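You operate a simulated robot arm through the tools that you are given. There is no shell and no other tool. Be economical: measure what you need, move in short steps, check, and stop when the job is done.

Carry out the task below with a simulated robot arm. There is one attempt and no reset: what you move stays moved.

TASK
Put the socket sleeve on the top of the work table away on the blue side table top.

It is judged by the outcome, as a careful person would: the job done as asked, and still so three seconds after it is handed in. It fails if anything else is knocked over, pushed out of place, dropped, spilled or broken.

THE ROBOT
A 6-joint arm with a two-finger parallel gripper, fixed in place. Base frame: the origin is at the foot of the arm, x ahead of it, y to its left, z up. Lengths are in mm, angles in rad, forces in N, time in s.
With the tool pointing down near the work surface it reaches from about 260 to 680 mm from the base axis. Its first joint turns from -1.152 to 1.152 rad. Payload 2.9 kg.
Tool frame: the origin (TCP) lies between the finger pads and is the grasp point; the fingertips stand 30 mm ahead of it; z points along the fingers, y is the line along which they close. The gripper opens to 110 mm. The fingers are 20 mm wide and 10 mm thick; the gripper's body (48 by 112 mm) begins 55 mm behind the TCP.
Orientation is that of the tool frame in the base frame, as a unit quaternion [x, y, z, w]. With the fingers straight down and closing along the base's y, the tool's x points along the base's -x, its y along +y and its z along -z.

THE INTERFACE
- The arm moves only by the tool step_arm. Its arguments are lists of equal length, an entry for each row: "angular": the turn, a rotation vector about the tool's x, y, z in rad, a list of three; "travel": the shift along the tool's x, y, z in mm, a list of three; "grip": the finger opening in mm, from 0 to 110. In form: {"angular": [[ax, ay, az], ...], "travel": [[dx, dy, dz], ...], "grip": [grip, ...]}. A call has 1 to 8 rows; each row shifts and turns the commanded pose from where the row before left it, along the tool's axes as they then stand. A row lasts 0.2 s, in which the tool goes at most 50 mm and 0.15 rad; a call with a longer step from one row to the next is refused whole, and so is a gripper value outside its range. A pose out of reach is approached as far as the arm can. The call stops where the force on the tool passes 40 N (or 10 N more than at its start, if that is more) or the arm is blocked; 0.2 s more then pass. The fingers move at their own pace (about 108 mm/s each) and stop on an object; they squeeze with about 32 N. The grip force told is the motor's: it shows also when the fingers shut on nothing. Time passes only in rows, and 0.2 s behind the last, so rows that do not move let the fingers close. It gives the time, the measured TCP pose, the force on the tool (base axes), the opening and the grip force at its end, in the units of the frame above (readings bear some noise), and new pictures: "pictures" is both (left out), scene, wrist or none.
- Cameras (640 x 400 px; columns grow to the right, rows downward): "scene" is fixed at [72, 437.7, 1368.1]; the picture's right is [-0.77, -0.64, 0.00], its down [-0.46, 0.55, -0.70] and it looks along [0.45, -0.54, -0.71] (base axes); focal length 331 px, centre (320, 200). "wrist" rides on the gripper at [-36, 0, -57] in the tool frame; the picture's right is [0.00, -1.00, 0.00], its down [0.97, 0.00, -0.24] and it looks along [0.24, 0.00, 0.97] (tool axes); focal length 218 px, centre (320, 200).
- point_at(camera, pixels): for up to 12 pixels [column, row] of the newest picture of that camera ("zoom" is the newest enlarged one), the place [x, y, z] in the base frame of the surface seen there, good to about 3 mm. No time passes.
- zoom(camera, box): a new picture of the part [left, top, right, bottom] of that camera's present view, enlarged. No time passes.
- job_done(): hands the job in; it is judged then, once.

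Work in short steps. Measure before you move; look again where a grasp or a placing could have gone wrong, and mend it. You have 60 turns and 120 pictures in all, the two below and enlarged ones among them. Open the gripper and draw the arm clear of the work before you hand the job in, unless the task says otherwise; then end with one line.

The tools are called as a command line: name --argument value ..., lists and objects as JSON in quotes. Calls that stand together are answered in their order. step_arm: Moves the arm, as the interface text tells. Its arguments: {"type":"object","properties":{"angular":{"type":"array","items":{"type":"array","items":{"type":"number"}}},"travel":{"type":"array","items":{"type":"array","items":{"type":"number"}}},"grip":{"type":"array","items":{"type":"number"}},"pictures":{"type":"string","enum":["both","scene","wrist","none"]}},"required":["angular","travel","grip"]} The other tools are called the same way: point_at (camera, pixels) gives the place of the surface under pixels of a picture; zoom (camera, box) takes an enlarged picture of a part of a camera's view; job_done () hands the job in.

At the start:

```text
time: 0.0
ee_pos: [500.4, -36.5, 1035.5]
tcp_rot: [0.0, 1.0, 0.0, 0.0]
ft_force: [0.3, -0.2, -0.1]
gripper_width: 110.0
grip_force: 0.0
```

scene: 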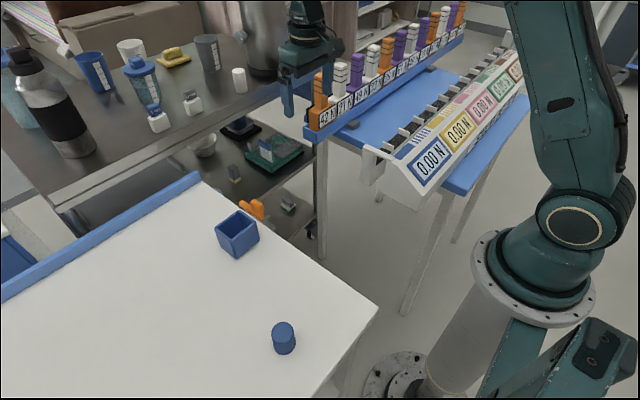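
wrist: 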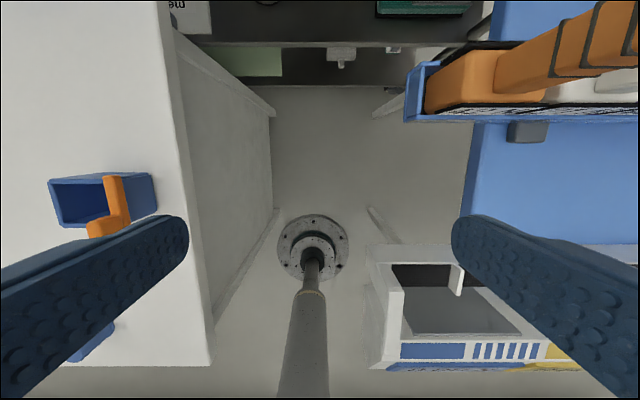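

The white work table carries a blue box (237,235), a blue cylinder (284,338) and something orange (252,209). I zoom in to identify them and look at the blue side table.

zoom --camera "scene" --box '[180, 180, 340, 380]'

zoom --camera "scene" --box '[290, 20, 540, 220]'

zoom --camera "wrist" --box '[0, 140, 240, 380]'

point_at --camera "scene" --pixels '[[284, 326], [284, 352], [237, 215], [237, 235], [252, 209], [300, 300], [430, 90], [380, 130], [350, 150], [515, 110], [460, 185], [345, 135]]'

point_at --camera "wrist" --pixels '[[112, 190], [105, 228], [80, 200], [140, 195], [90, 345], [540, 180], [500, 220], [600, 220], [500, 20], [530, 132], [490, 150], [630, 150]]'

```text
2.00 times, centred on (260, 280) of scene
```

zoom: 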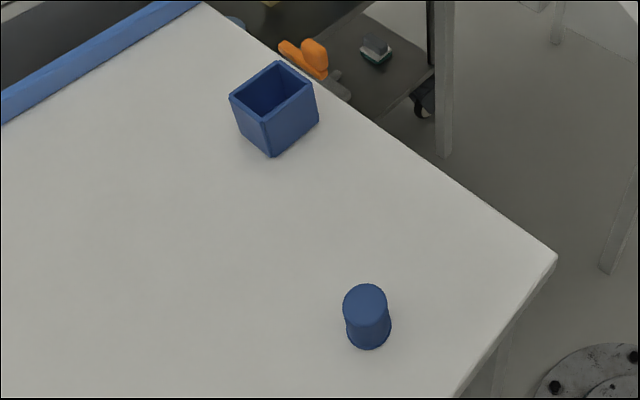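

```text
2.00 times, centred on (415, 120) of scene
```

zoom: 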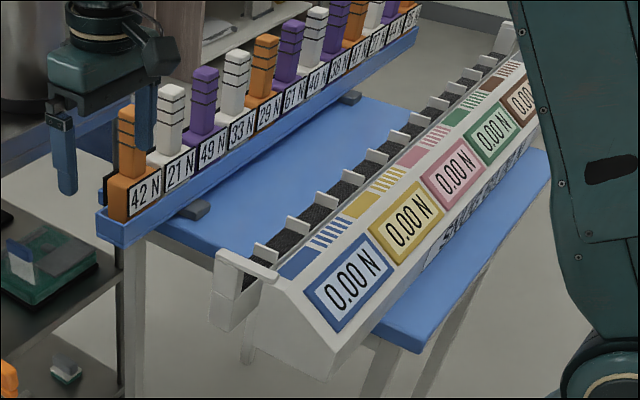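

```text
1.67 times, centred on (120, 260) of wrist
```

zoom: 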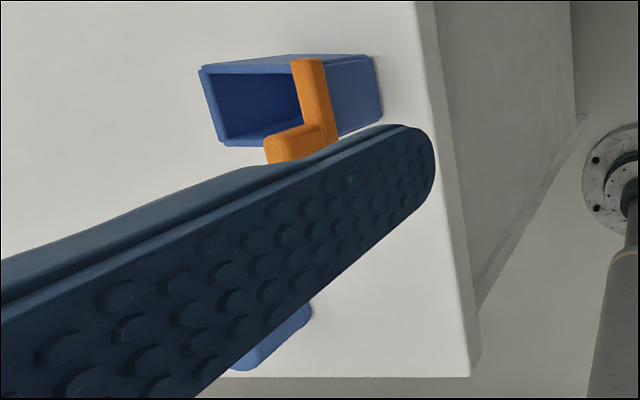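

```text
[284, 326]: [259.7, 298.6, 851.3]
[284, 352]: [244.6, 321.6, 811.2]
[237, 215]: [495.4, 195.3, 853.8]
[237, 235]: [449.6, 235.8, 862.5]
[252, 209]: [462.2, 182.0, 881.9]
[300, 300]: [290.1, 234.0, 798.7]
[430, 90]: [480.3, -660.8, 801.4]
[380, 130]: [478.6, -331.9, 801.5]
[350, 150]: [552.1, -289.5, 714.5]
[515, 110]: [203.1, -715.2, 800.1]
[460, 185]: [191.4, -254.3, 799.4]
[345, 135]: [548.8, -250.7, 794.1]
```

```text
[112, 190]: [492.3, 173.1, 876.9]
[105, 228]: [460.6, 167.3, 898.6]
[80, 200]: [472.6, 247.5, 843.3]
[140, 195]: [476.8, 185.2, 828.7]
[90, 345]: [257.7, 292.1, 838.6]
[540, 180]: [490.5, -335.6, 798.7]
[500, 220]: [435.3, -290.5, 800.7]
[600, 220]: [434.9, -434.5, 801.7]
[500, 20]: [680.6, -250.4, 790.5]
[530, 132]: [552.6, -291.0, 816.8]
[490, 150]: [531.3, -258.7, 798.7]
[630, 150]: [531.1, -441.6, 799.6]
```

The cylinder stands at about (250,305), the box at about (470,215), and an orange part sits at z≈880-900 beside the box. I raise the tool and move above them to identify each.

step_arm --angular '[[0, 0, 0], [0, 0, 0], [0, 0, 0], [0, 0, 0], [0, 0, 0], [0, 0, 0]]' --travel '[[0, 30, -30], [0, 45, -15], [10, 45, 0], [20, 40, 0], [20, 40, 0], [0, 0, 0]]' --grip '[110, 110, 110, 110, 110, 110]'

```text
time: 1.4
ee_pos: [450.2, 162.8, 1078.6]
tcp_rot: [0.0, 1.0, 0.0, 0.001]
ft_force: [-0.8, 0.4, -1.3]
gripper_width: 110.1
grip_force: 0.1
```

scene: 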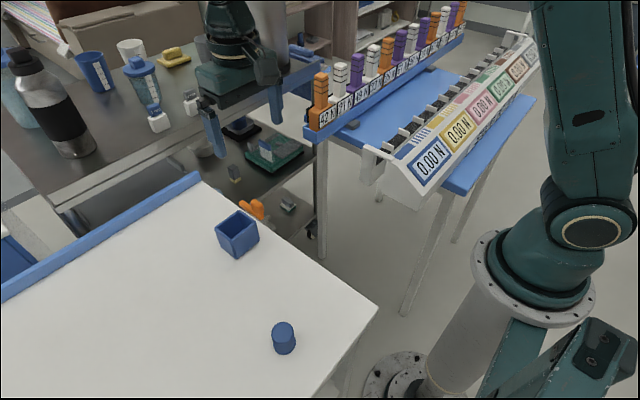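
wrist: 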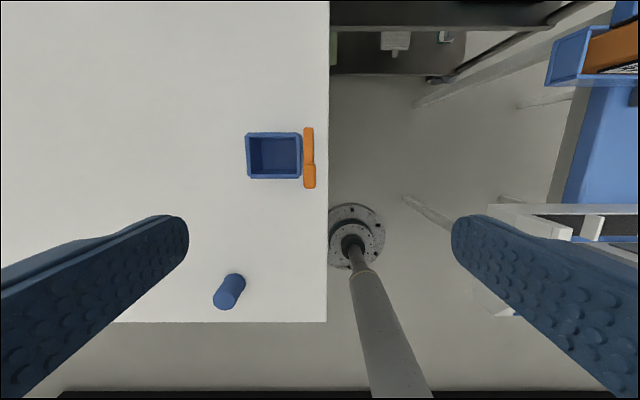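

Now the box (273,155), the orange part next to it (309,157) and the cylinder (229,291) are all visible. I zoom in on them.

zoom --camera "wrist" --box '[230, 110, 340, 200]'

zoom --camera "wrist" --box '[190, 250, 270, 320]'

point_at --camera "wrist" --pixels '[[309, 135], [309, 155], [309, 170], [309, 183], [313, 140], [248, 155], [299, 155], [273, 135], [273, 178], [273, 155], [235, 280], [219, 300]]'

```text
4.44 times, centred on (285, 155) of wrist
```

zoom: 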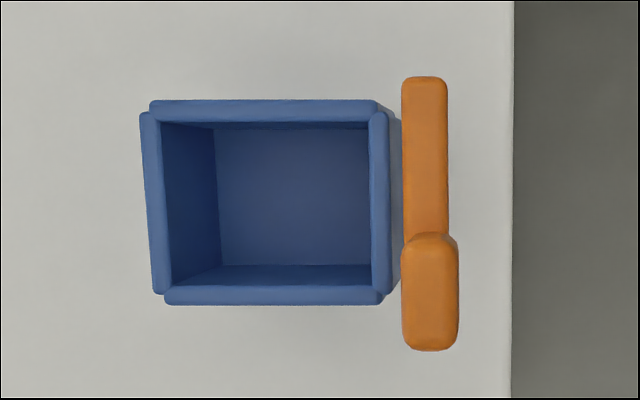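

```text
5.71 times, centred on (230, 285) of wrist
```

zoom: 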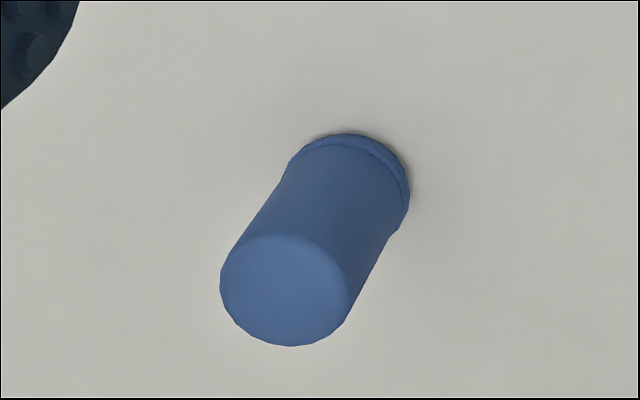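

```text
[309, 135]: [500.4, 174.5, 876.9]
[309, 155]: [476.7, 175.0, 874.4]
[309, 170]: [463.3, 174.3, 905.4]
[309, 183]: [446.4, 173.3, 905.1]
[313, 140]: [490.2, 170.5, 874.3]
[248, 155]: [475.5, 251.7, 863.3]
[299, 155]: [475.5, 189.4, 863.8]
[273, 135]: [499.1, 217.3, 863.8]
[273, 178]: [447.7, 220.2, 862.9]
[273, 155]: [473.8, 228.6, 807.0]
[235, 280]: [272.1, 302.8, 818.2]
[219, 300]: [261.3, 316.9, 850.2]
```

The flanged blue cylinder is the socket sleeve, since the box is an open bin and the orange part is a stepped block. I move over the sleeve, staying clear of the box.

step_arm --angular '[[0, 0, 0], [0, 0, 0], [0, 0, 0], [0, 0, 0], [0, 0, 0], [0, 0, 0], [0, 0, 0]]' --travel '[[40, 25, 0], [38, 30, 10], [38, 30, 20], [38, 30, 30], [36, 33, 35], [0, 0, 33], [0, 0, 0]]' --grip '[110, 110, 110, 110, 110, 110, 110]'

```text
refused: row 3 steps farther than a row can; nothing moved
```

Row length was over 50 mm, so I use smaller steps.

step_arm --angular '[[0, 0, 0], [0, 0, 0], [0, 0, 0], [0, 0, 0], [0, 0, 0], [0, 0, 0], [0, 0, 0], [0, 0, 0]]' --travel '[[35, 26, 10], [35, 26, 20], [32, 26, 20], [30, 24, 20], [30, 24, 20], [28, 22, 20], [0, 0, 20], [0, 0, 0]]' --grip '[110, 110, 110, 110, 110, 110, 110, 110]'

```text
time: 3.2
ee_pos: [260.5, 309.5, 950.6]
tcp_rot: [0.0, 1.0, 0.0, 0.0]
ft_force: [0.2, -0.4, 0.1]
gripper_width: 109.9
grip_force: 0.0
```

scene: 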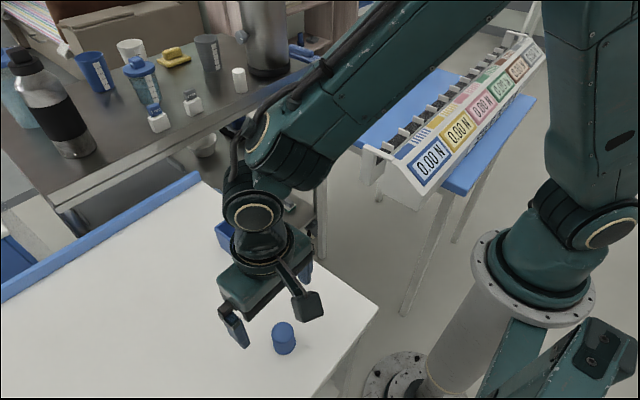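
wrist: 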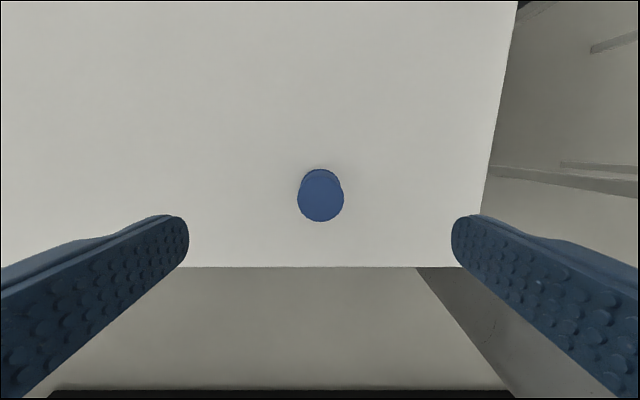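

The sleeve is centred at column 320. I measure its top disc (rows 170–222).

point_at --camera "wrist" --pixels '[[320, 196], [320, 176], [320, 217], [301, 196], [339, 196], [320, 171], [320, 240]]'

zoom --camera "wrist" --box '[280, 160, 360, 230]'

```text
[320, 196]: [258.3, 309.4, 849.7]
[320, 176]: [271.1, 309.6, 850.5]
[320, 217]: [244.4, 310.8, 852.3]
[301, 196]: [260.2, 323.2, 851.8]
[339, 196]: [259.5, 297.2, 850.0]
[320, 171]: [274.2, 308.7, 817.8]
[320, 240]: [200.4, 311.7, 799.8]
```

```text
5.71 times, centred on (320, 195) of wrist
```

zoom: 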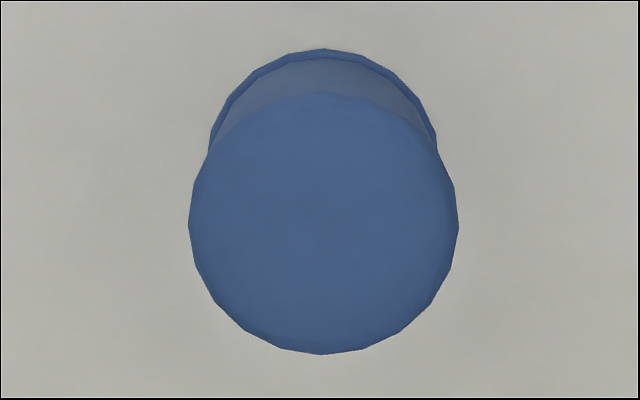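

Top centre is (258,310), z≈851, about 31 mm across. I descend to TCP z≈838 and close.

step_arm --angular '[[0, 0, 0], [0, 0, 0], [0, 0, 0], [0, 0, 0], [0, 0, 0]]' --travel '[[2, 0.5, 40], [0, 0, 36], [0, 0, 24], [0, 0, 12], [0, 0, 0]]' --grip '[90, 80, 70, 70, 70]'

step_arm --angular '[[0, 0, 0], [0, 0, 0], [0, 0, 0], [0, 0, 0]]' --travel '[[0, 0, 0], [0, 0, 0], [0, 0, 0], [0, 0, 0]]' --grip '[40, 15, 15, 15]'

```text
time: 4.4
ee_pos: [258.4, 312.0, 838.0]
tcp_rot: [-0.001, 1.0, 0.0, 0.0]
ft_force: [-0.2, 0.2, -0.4]
gripper_width: 69.9
grip_force: 0.0
```

scene: 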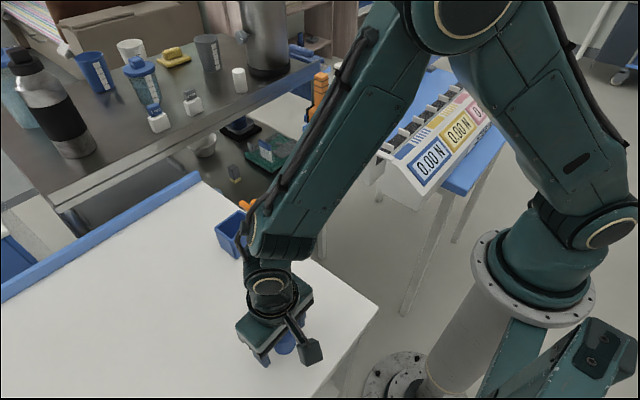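
wrist: 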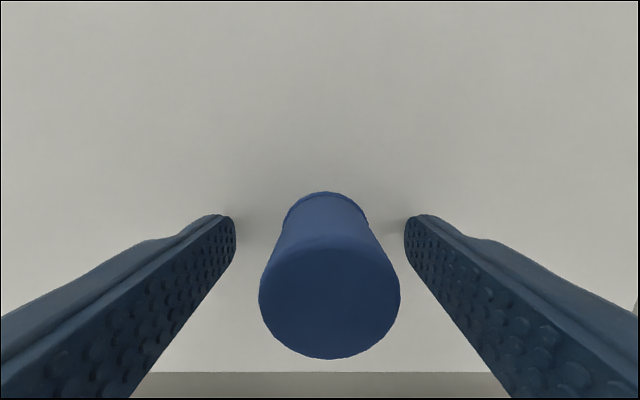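

```text
time: 5.4
ee_pos: [258.4, 312.0, 837.8]
tcp_rot: [0.0, 1.0, 0.001, 0.0]
ft_force: [0.3, 0.4, -0.2]
gripper_width: 34.6
grip_force: 32.0
```

scene: 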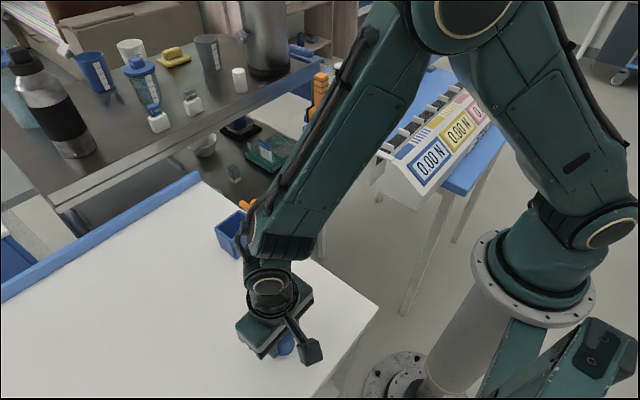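
wrist: 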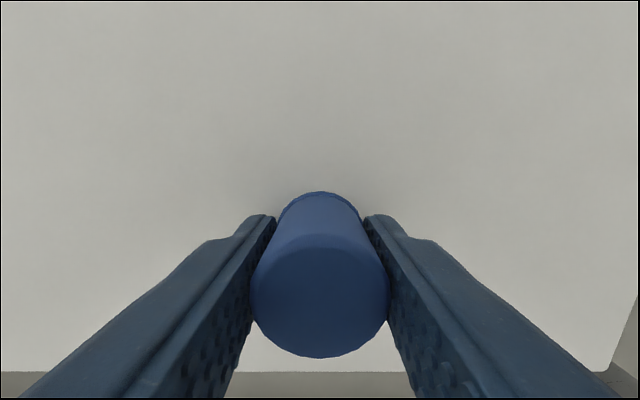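

Gripped at 34.6 mm with 32 N. I lift straight up.

step_arm --angular '[[0, 0, 0], [0, 0, 0], [0, 0, 0], [0, 0, 0], [0, 0, 0], [0, 0, 0], [0, 0, 0]]' --travel '[[0, 0, -20], [0, 0, -40], [0, 0, -40], [0, 0, -45], [0, 0, -45], [0, 0, -40], [0, 0, 0]]' --grip '[15, 15, 15, 15, 15, 15, 15]'

point_at --camera "scene" --pixels '[[320, 75], [320, 120], [365, 150], [400, 130], [430, 125], [400, 180]]'

```text
time: 7.0
ee_pos: [259.3, 313.2, 1069.1]
tcp_rot: [0.001, 1.0, 0.0, 0.0]
ft_force: [0.3, -0.2, -0.4]
gripper_width: 34.4
grip_force: 31.3
```

scene: 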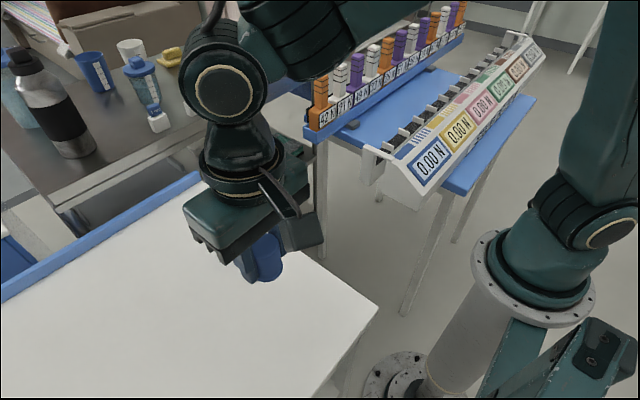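
wrist: 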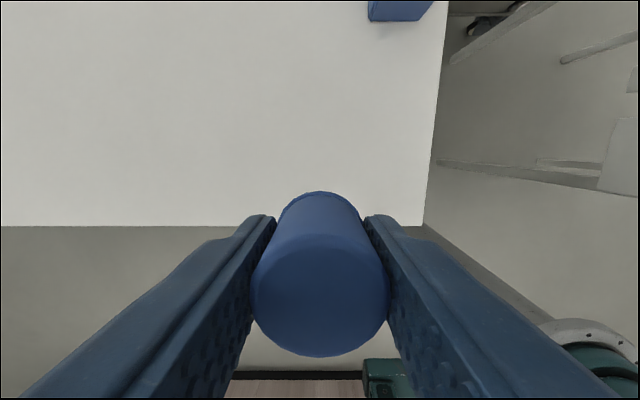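

```text
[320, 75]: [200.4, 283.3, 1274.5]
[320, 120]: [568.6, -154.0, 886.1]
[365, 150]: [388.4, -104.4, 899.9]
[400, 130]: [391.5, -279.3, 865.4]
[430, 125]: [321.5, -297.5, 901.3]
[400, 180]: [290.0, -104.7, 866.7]
```

The grip holds. I carry it at z≈1070 toward the gap over the blue table.

step_arm --angular '[[0, 0, 0], [0, 0, 0], [0, 0, 0], [0, 0, 0], [0, 0, 0], [0, 0, 0], [0, 0, 0], [0, 0, 0]]' --travel '[[-25, -25, 0], [-25, -40, 0], [-25, -40, 0], [-25, -40, 0], [-25, -40, 0], [-25, -40, 0], [-20, -40, 0], [-15, -40, 0]]' --grip '[15, 15, 15, 15, 15, 15, 15, 15]' --pictures "none"

step_arm --angular '[[0, 0, 0], [0, 0, 0], [0, 0, 0], [0, 0, 0], [0, 0, 0], [0, 0, 0], [0, 0, 0], [0, 0, 0]]' --travel '[[-10, -45, 0], [-10, -45, 0], [-5, -45, 0], [-2, -45, 0], [0, -45, 0], [0, -40, 0], [0, -35, 0], [0, 0, 0]]' --grip '[15, 15, 15, 15, 15, 15, 15, 15]'

```text
time: 8.8
ee_pos: [445.5, 8.5, 1068.5]
tcp_rot: [-0.001, 1.0, 0.0, 0.0]
ft_force: [0.7, -0.7, -0.1]
gripper_width: 34.3
grip_force: 32.1
```

```text
time: 10.6
ee_pos: [472.7, -292.7, 1066.8]
tcp_rot: [0.0, 1.0, 0.0, 0.0]
ft_force: [-0.7, 0.2, 0.9]
gripper_width: 34.2
grip_force: 32.1
```

scene: 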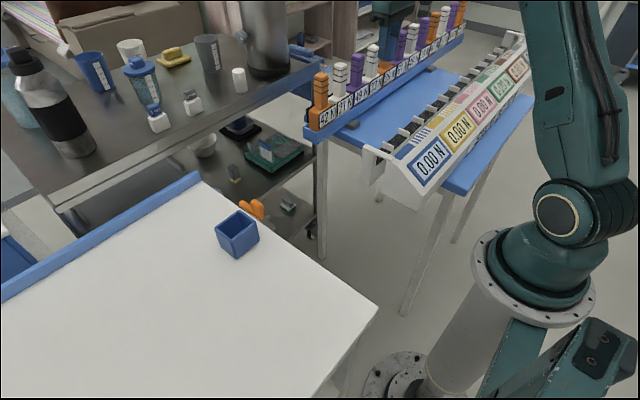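
wrist: 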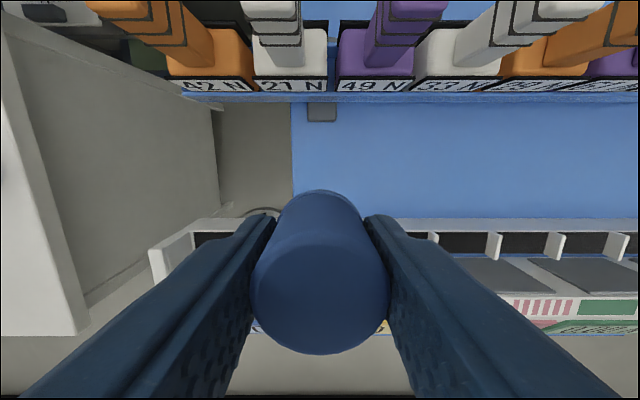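

I measure the gap: rack front edge (row 98), gauge back (row 220), table edge (col 293), and tall post tops.

point_at --camera "wrist" --pixels '[[420, 95], [420, 104], [420, 216], [420, 225], [420, 160], [296, 160], [322, 112], [322, 120], [400, 12], [500, 20], [560, 222], [270, 35]]'

```text
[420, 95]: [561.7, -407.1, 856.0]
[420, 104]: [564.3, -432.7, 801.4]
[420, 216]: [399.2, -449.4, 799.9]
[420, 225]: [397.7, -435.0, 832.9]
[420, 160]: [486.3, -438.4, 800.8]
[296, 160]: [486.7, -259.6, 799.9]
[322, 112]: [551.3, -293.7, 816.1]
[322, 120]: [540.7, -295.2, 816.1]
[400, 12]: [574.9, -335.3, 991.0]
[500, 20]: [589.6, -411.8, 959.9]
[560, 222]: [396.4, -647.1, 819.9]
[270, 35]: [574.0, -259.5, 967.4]
```

The gap is x 400–560, with posts (up to z≈991) at x≥565 and the gauge below x≈399. I shift to (478,-350) and descend to about z 900, then look.

step_arm --angular '[[0, 0, 0], [0, 0, 0], [0, 0, 0], [0, 0, 0], [0, 0, 0], [0, 0, 0], [0, 0, 0]]' --travel '[[-3, -30, 0], [-2, -27, 0], [0, 0, 40], [0, 0, 45], [0, 0, 45], [0, 0, 35], [0, 0, 0]]' --grip '[15, 15, 15, 15, 15, 15, 15]'

```text
time: 12.2
ee_pos: [477.1, -351.3, 901.7]
tcp_rot: [0.0, 1.0, 0.0, 0.0]
ft_force: [0.5, 0.1, -1.1]
gripper_width: 34.3
grip_force: 32.0
```

scene: 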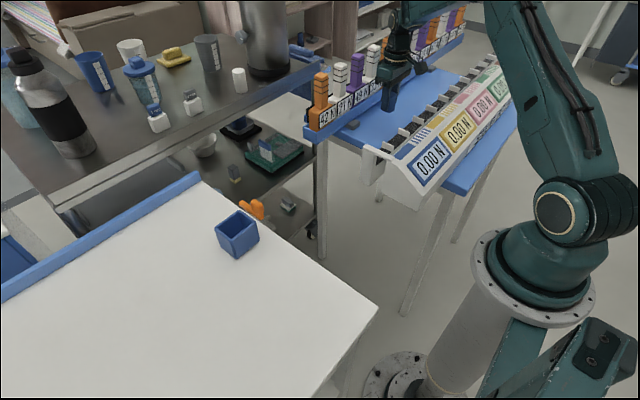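
wrist: 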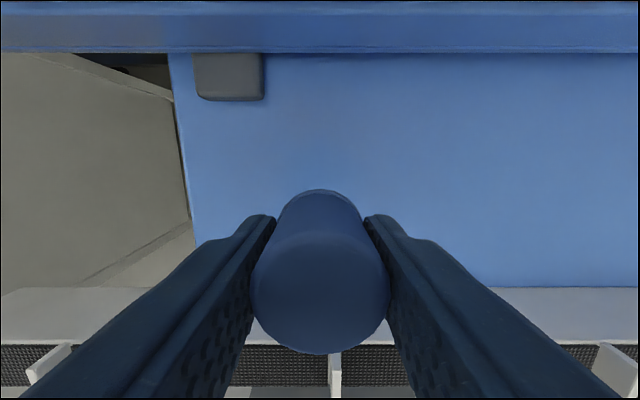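

Clear all round, so I lower to about z 843, then by small steps to contact.

step_arm --angular '[[0, 0, 0], [0, 0, 0], [0, 0, 0], [0, 0, 0]]' --travel '[[0, 0, 30], [0, 0, 20], [0, 0, 9], [0, 0, 0]]' --grip '[15, 15, 15, 15]' --pictures "none"

step_arm --angular '[[0, 0, 0], [0, 0, 0], [0, 0, 0]]' --travel '[[0, 0, 2], [0, 0, 1], [0, 0, 0]]' --grip '[15, 15, 15]'

```text
time: 13.2
ee_pos: [475.6, -349.8, 844.6]
tcp_rot: [0.001, 1.0, 0.0, 0.0]
ft_force: [0.4, -0.1, -0.5]
gripper_width: 34.6
grip_force: 31.8
```

```text
time: 14.0
ee_pos: [475.3, -350.3, 841.3]
tcp_rot: [0.0, 1.0, 0.0, 0.0]
ft_force: [-0.1, 0.1, 0.6]
gripper_width: 34.3
grip_force: 32.2
```

scene: 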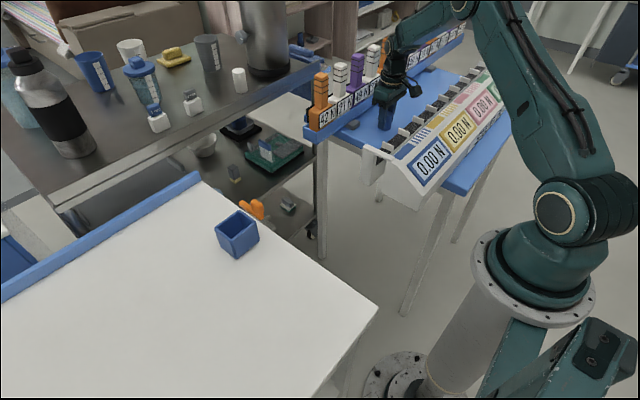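
wrist: 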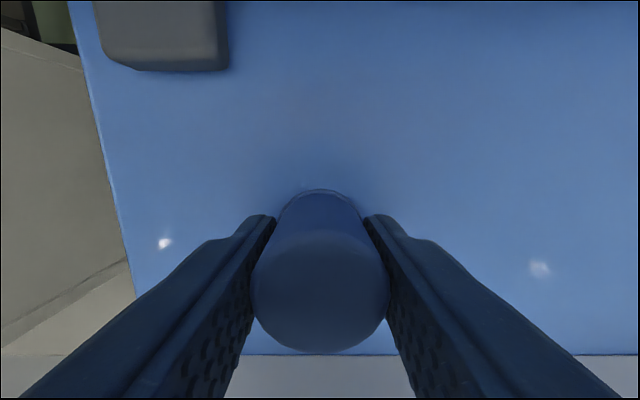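

No contact yet (force ≈0) at z 841, so I go down in 1 mm steps.

step_arm --angular '[[0, 0, 0], [0, 0, 0], [0, 0, 0]]' --travel '[[0, 0, 1], [0, 0, 1], [0, 0, 0]]' --grip '[15, 15, 15]' --pictures "none"

step_arm --angular '[[0, 0, 0], [0, 0, 0]]' --travel '[[0, 0, 0.5], [0, 0, 0]]' --grip '[15, 15]' --pictures "none"

```text
time: 14.8
ee_pos: [475.9, -350.1, 839.8]
tcp_rot: [0.0, 1.0, 0.0, 0.0]
ft_force: [0.6, 0.5, -0.1]
gripper_width: 34.6
grip_force: 32.3
```

```text
time: 15.4
ee_pos: [475.7, -351.0, 839.3]
tcp_rot: [0.001, 1.0, 0.0, 0.0]
ft_force: [-0.6, -0.1, -0.5]
gripper_width: 34.3
grip_force: 32.5
```

step_arm --angular '[[0, 0, 0], [0, 0, 0], [0, 0, 0]]' --travel '[[0, 0, 0.5], [0, 0, 0.5], [0, 0, 0]]' --grip '[15, 15, 15]' --pictures "none"

step_arm --angular '[[0, 0, 0], [0, 0, 0]]' --travel '[[0, 0, 0.5], [0, 0, 0]]' --grip '[15, 15]' --pictures "none"

```text
time: 16.2
ee_pos: [475.4, -349.4, 838.3]
tcp_rot: [0.0, 1.0, 0.0, 0.0]
ft_force: [-2.9, 2.1, 4.2]
gripper_width: 34.7
grip_force: 31.8
```

```text
time: 16.8
ee_pos: [474.6, -351.1, 838.2]
tcp_rot: [-0.001, 1.0, 0.0, 0.0]
ft_force: [-3.3, 3.9, 10.9]
gripper_width: 34.5
grip_force: 32.2
```

The upward force shows the sleeve is on the table. I open gently and rise straight up.

step_arm --angular '[[0, 0, 0], [0, 0, 0], [0, 0, 0], [0, 0, 0]]' --travel '[[0, 0, 0], [0, 0, 0], [0, 0, 0], [0, 0, 0]]' --grip '[40, 60, 70, 70]' --pictures "wrist"

step_arm --angular '[[0, 0, 0], [0, 0, 0], [0, 0, 0], [0, 0, 0], [0, 0, 0], [0, 0, 0], [0, 0, 0]]' --travel '[[0, 0, -20], [0, 0, -40], [0, 0, -45], [0, 0, -45], [0, 0, -45], [0, 0, -40], [0, 0, 0]]' --grip '[70, 70, 70, 70, 70, 70, 70]'

```text
time: 17.8
ee_pos: [475.2, -350.9, 837.4]
tcp_rot: [0.0, 1.0, 0.0, -0.001]
ft_force: [0.1, -0.3, 0.3]
gripper_width: 69.9
grip_force: 0.1
```

wrist: 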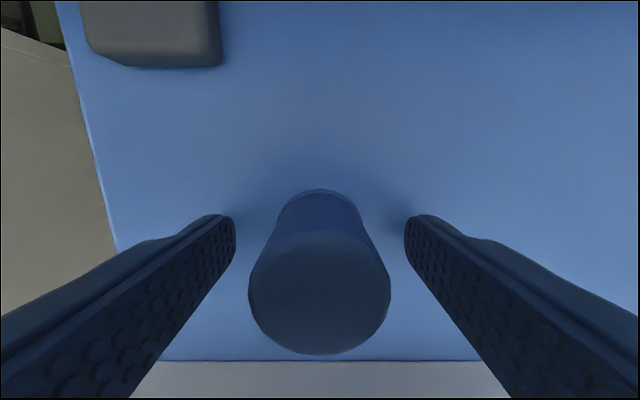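

```text
time: 19.4
ee_pos: [474.8, -350.5, 1073.3]
tcp_rot: [0.0, 1.0, 0.0, 0.0]
ft_force: [-1.0, -0.1, -0.3]
gripper_width: 69.7
grip_force: 0.0
```

scene: 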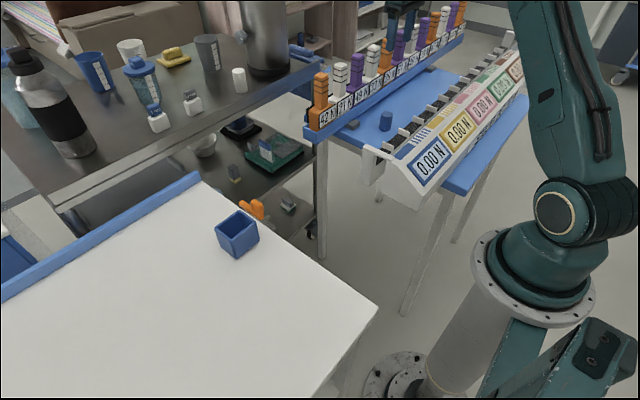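
wrist: 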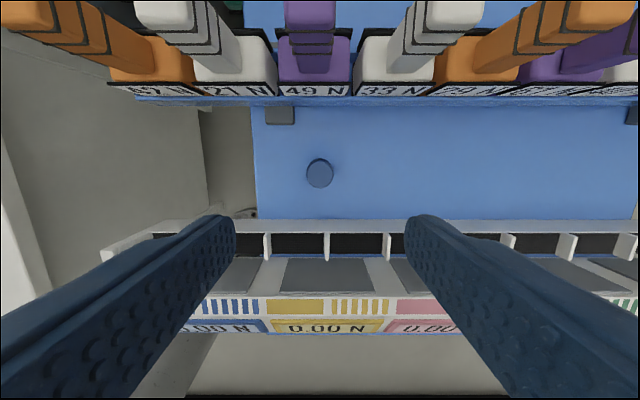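

The sleeve stands upright on the blue table at (385,121) in the scene, nothing else has moved, and the gripper is open and well clear. I hand the job in.

job_done

```text
The job is handed in.
```

The socket sleeve, which I took to be the flanged blue cylinder, is now standing upright on the blue side table top, and nothing else was disturbed.
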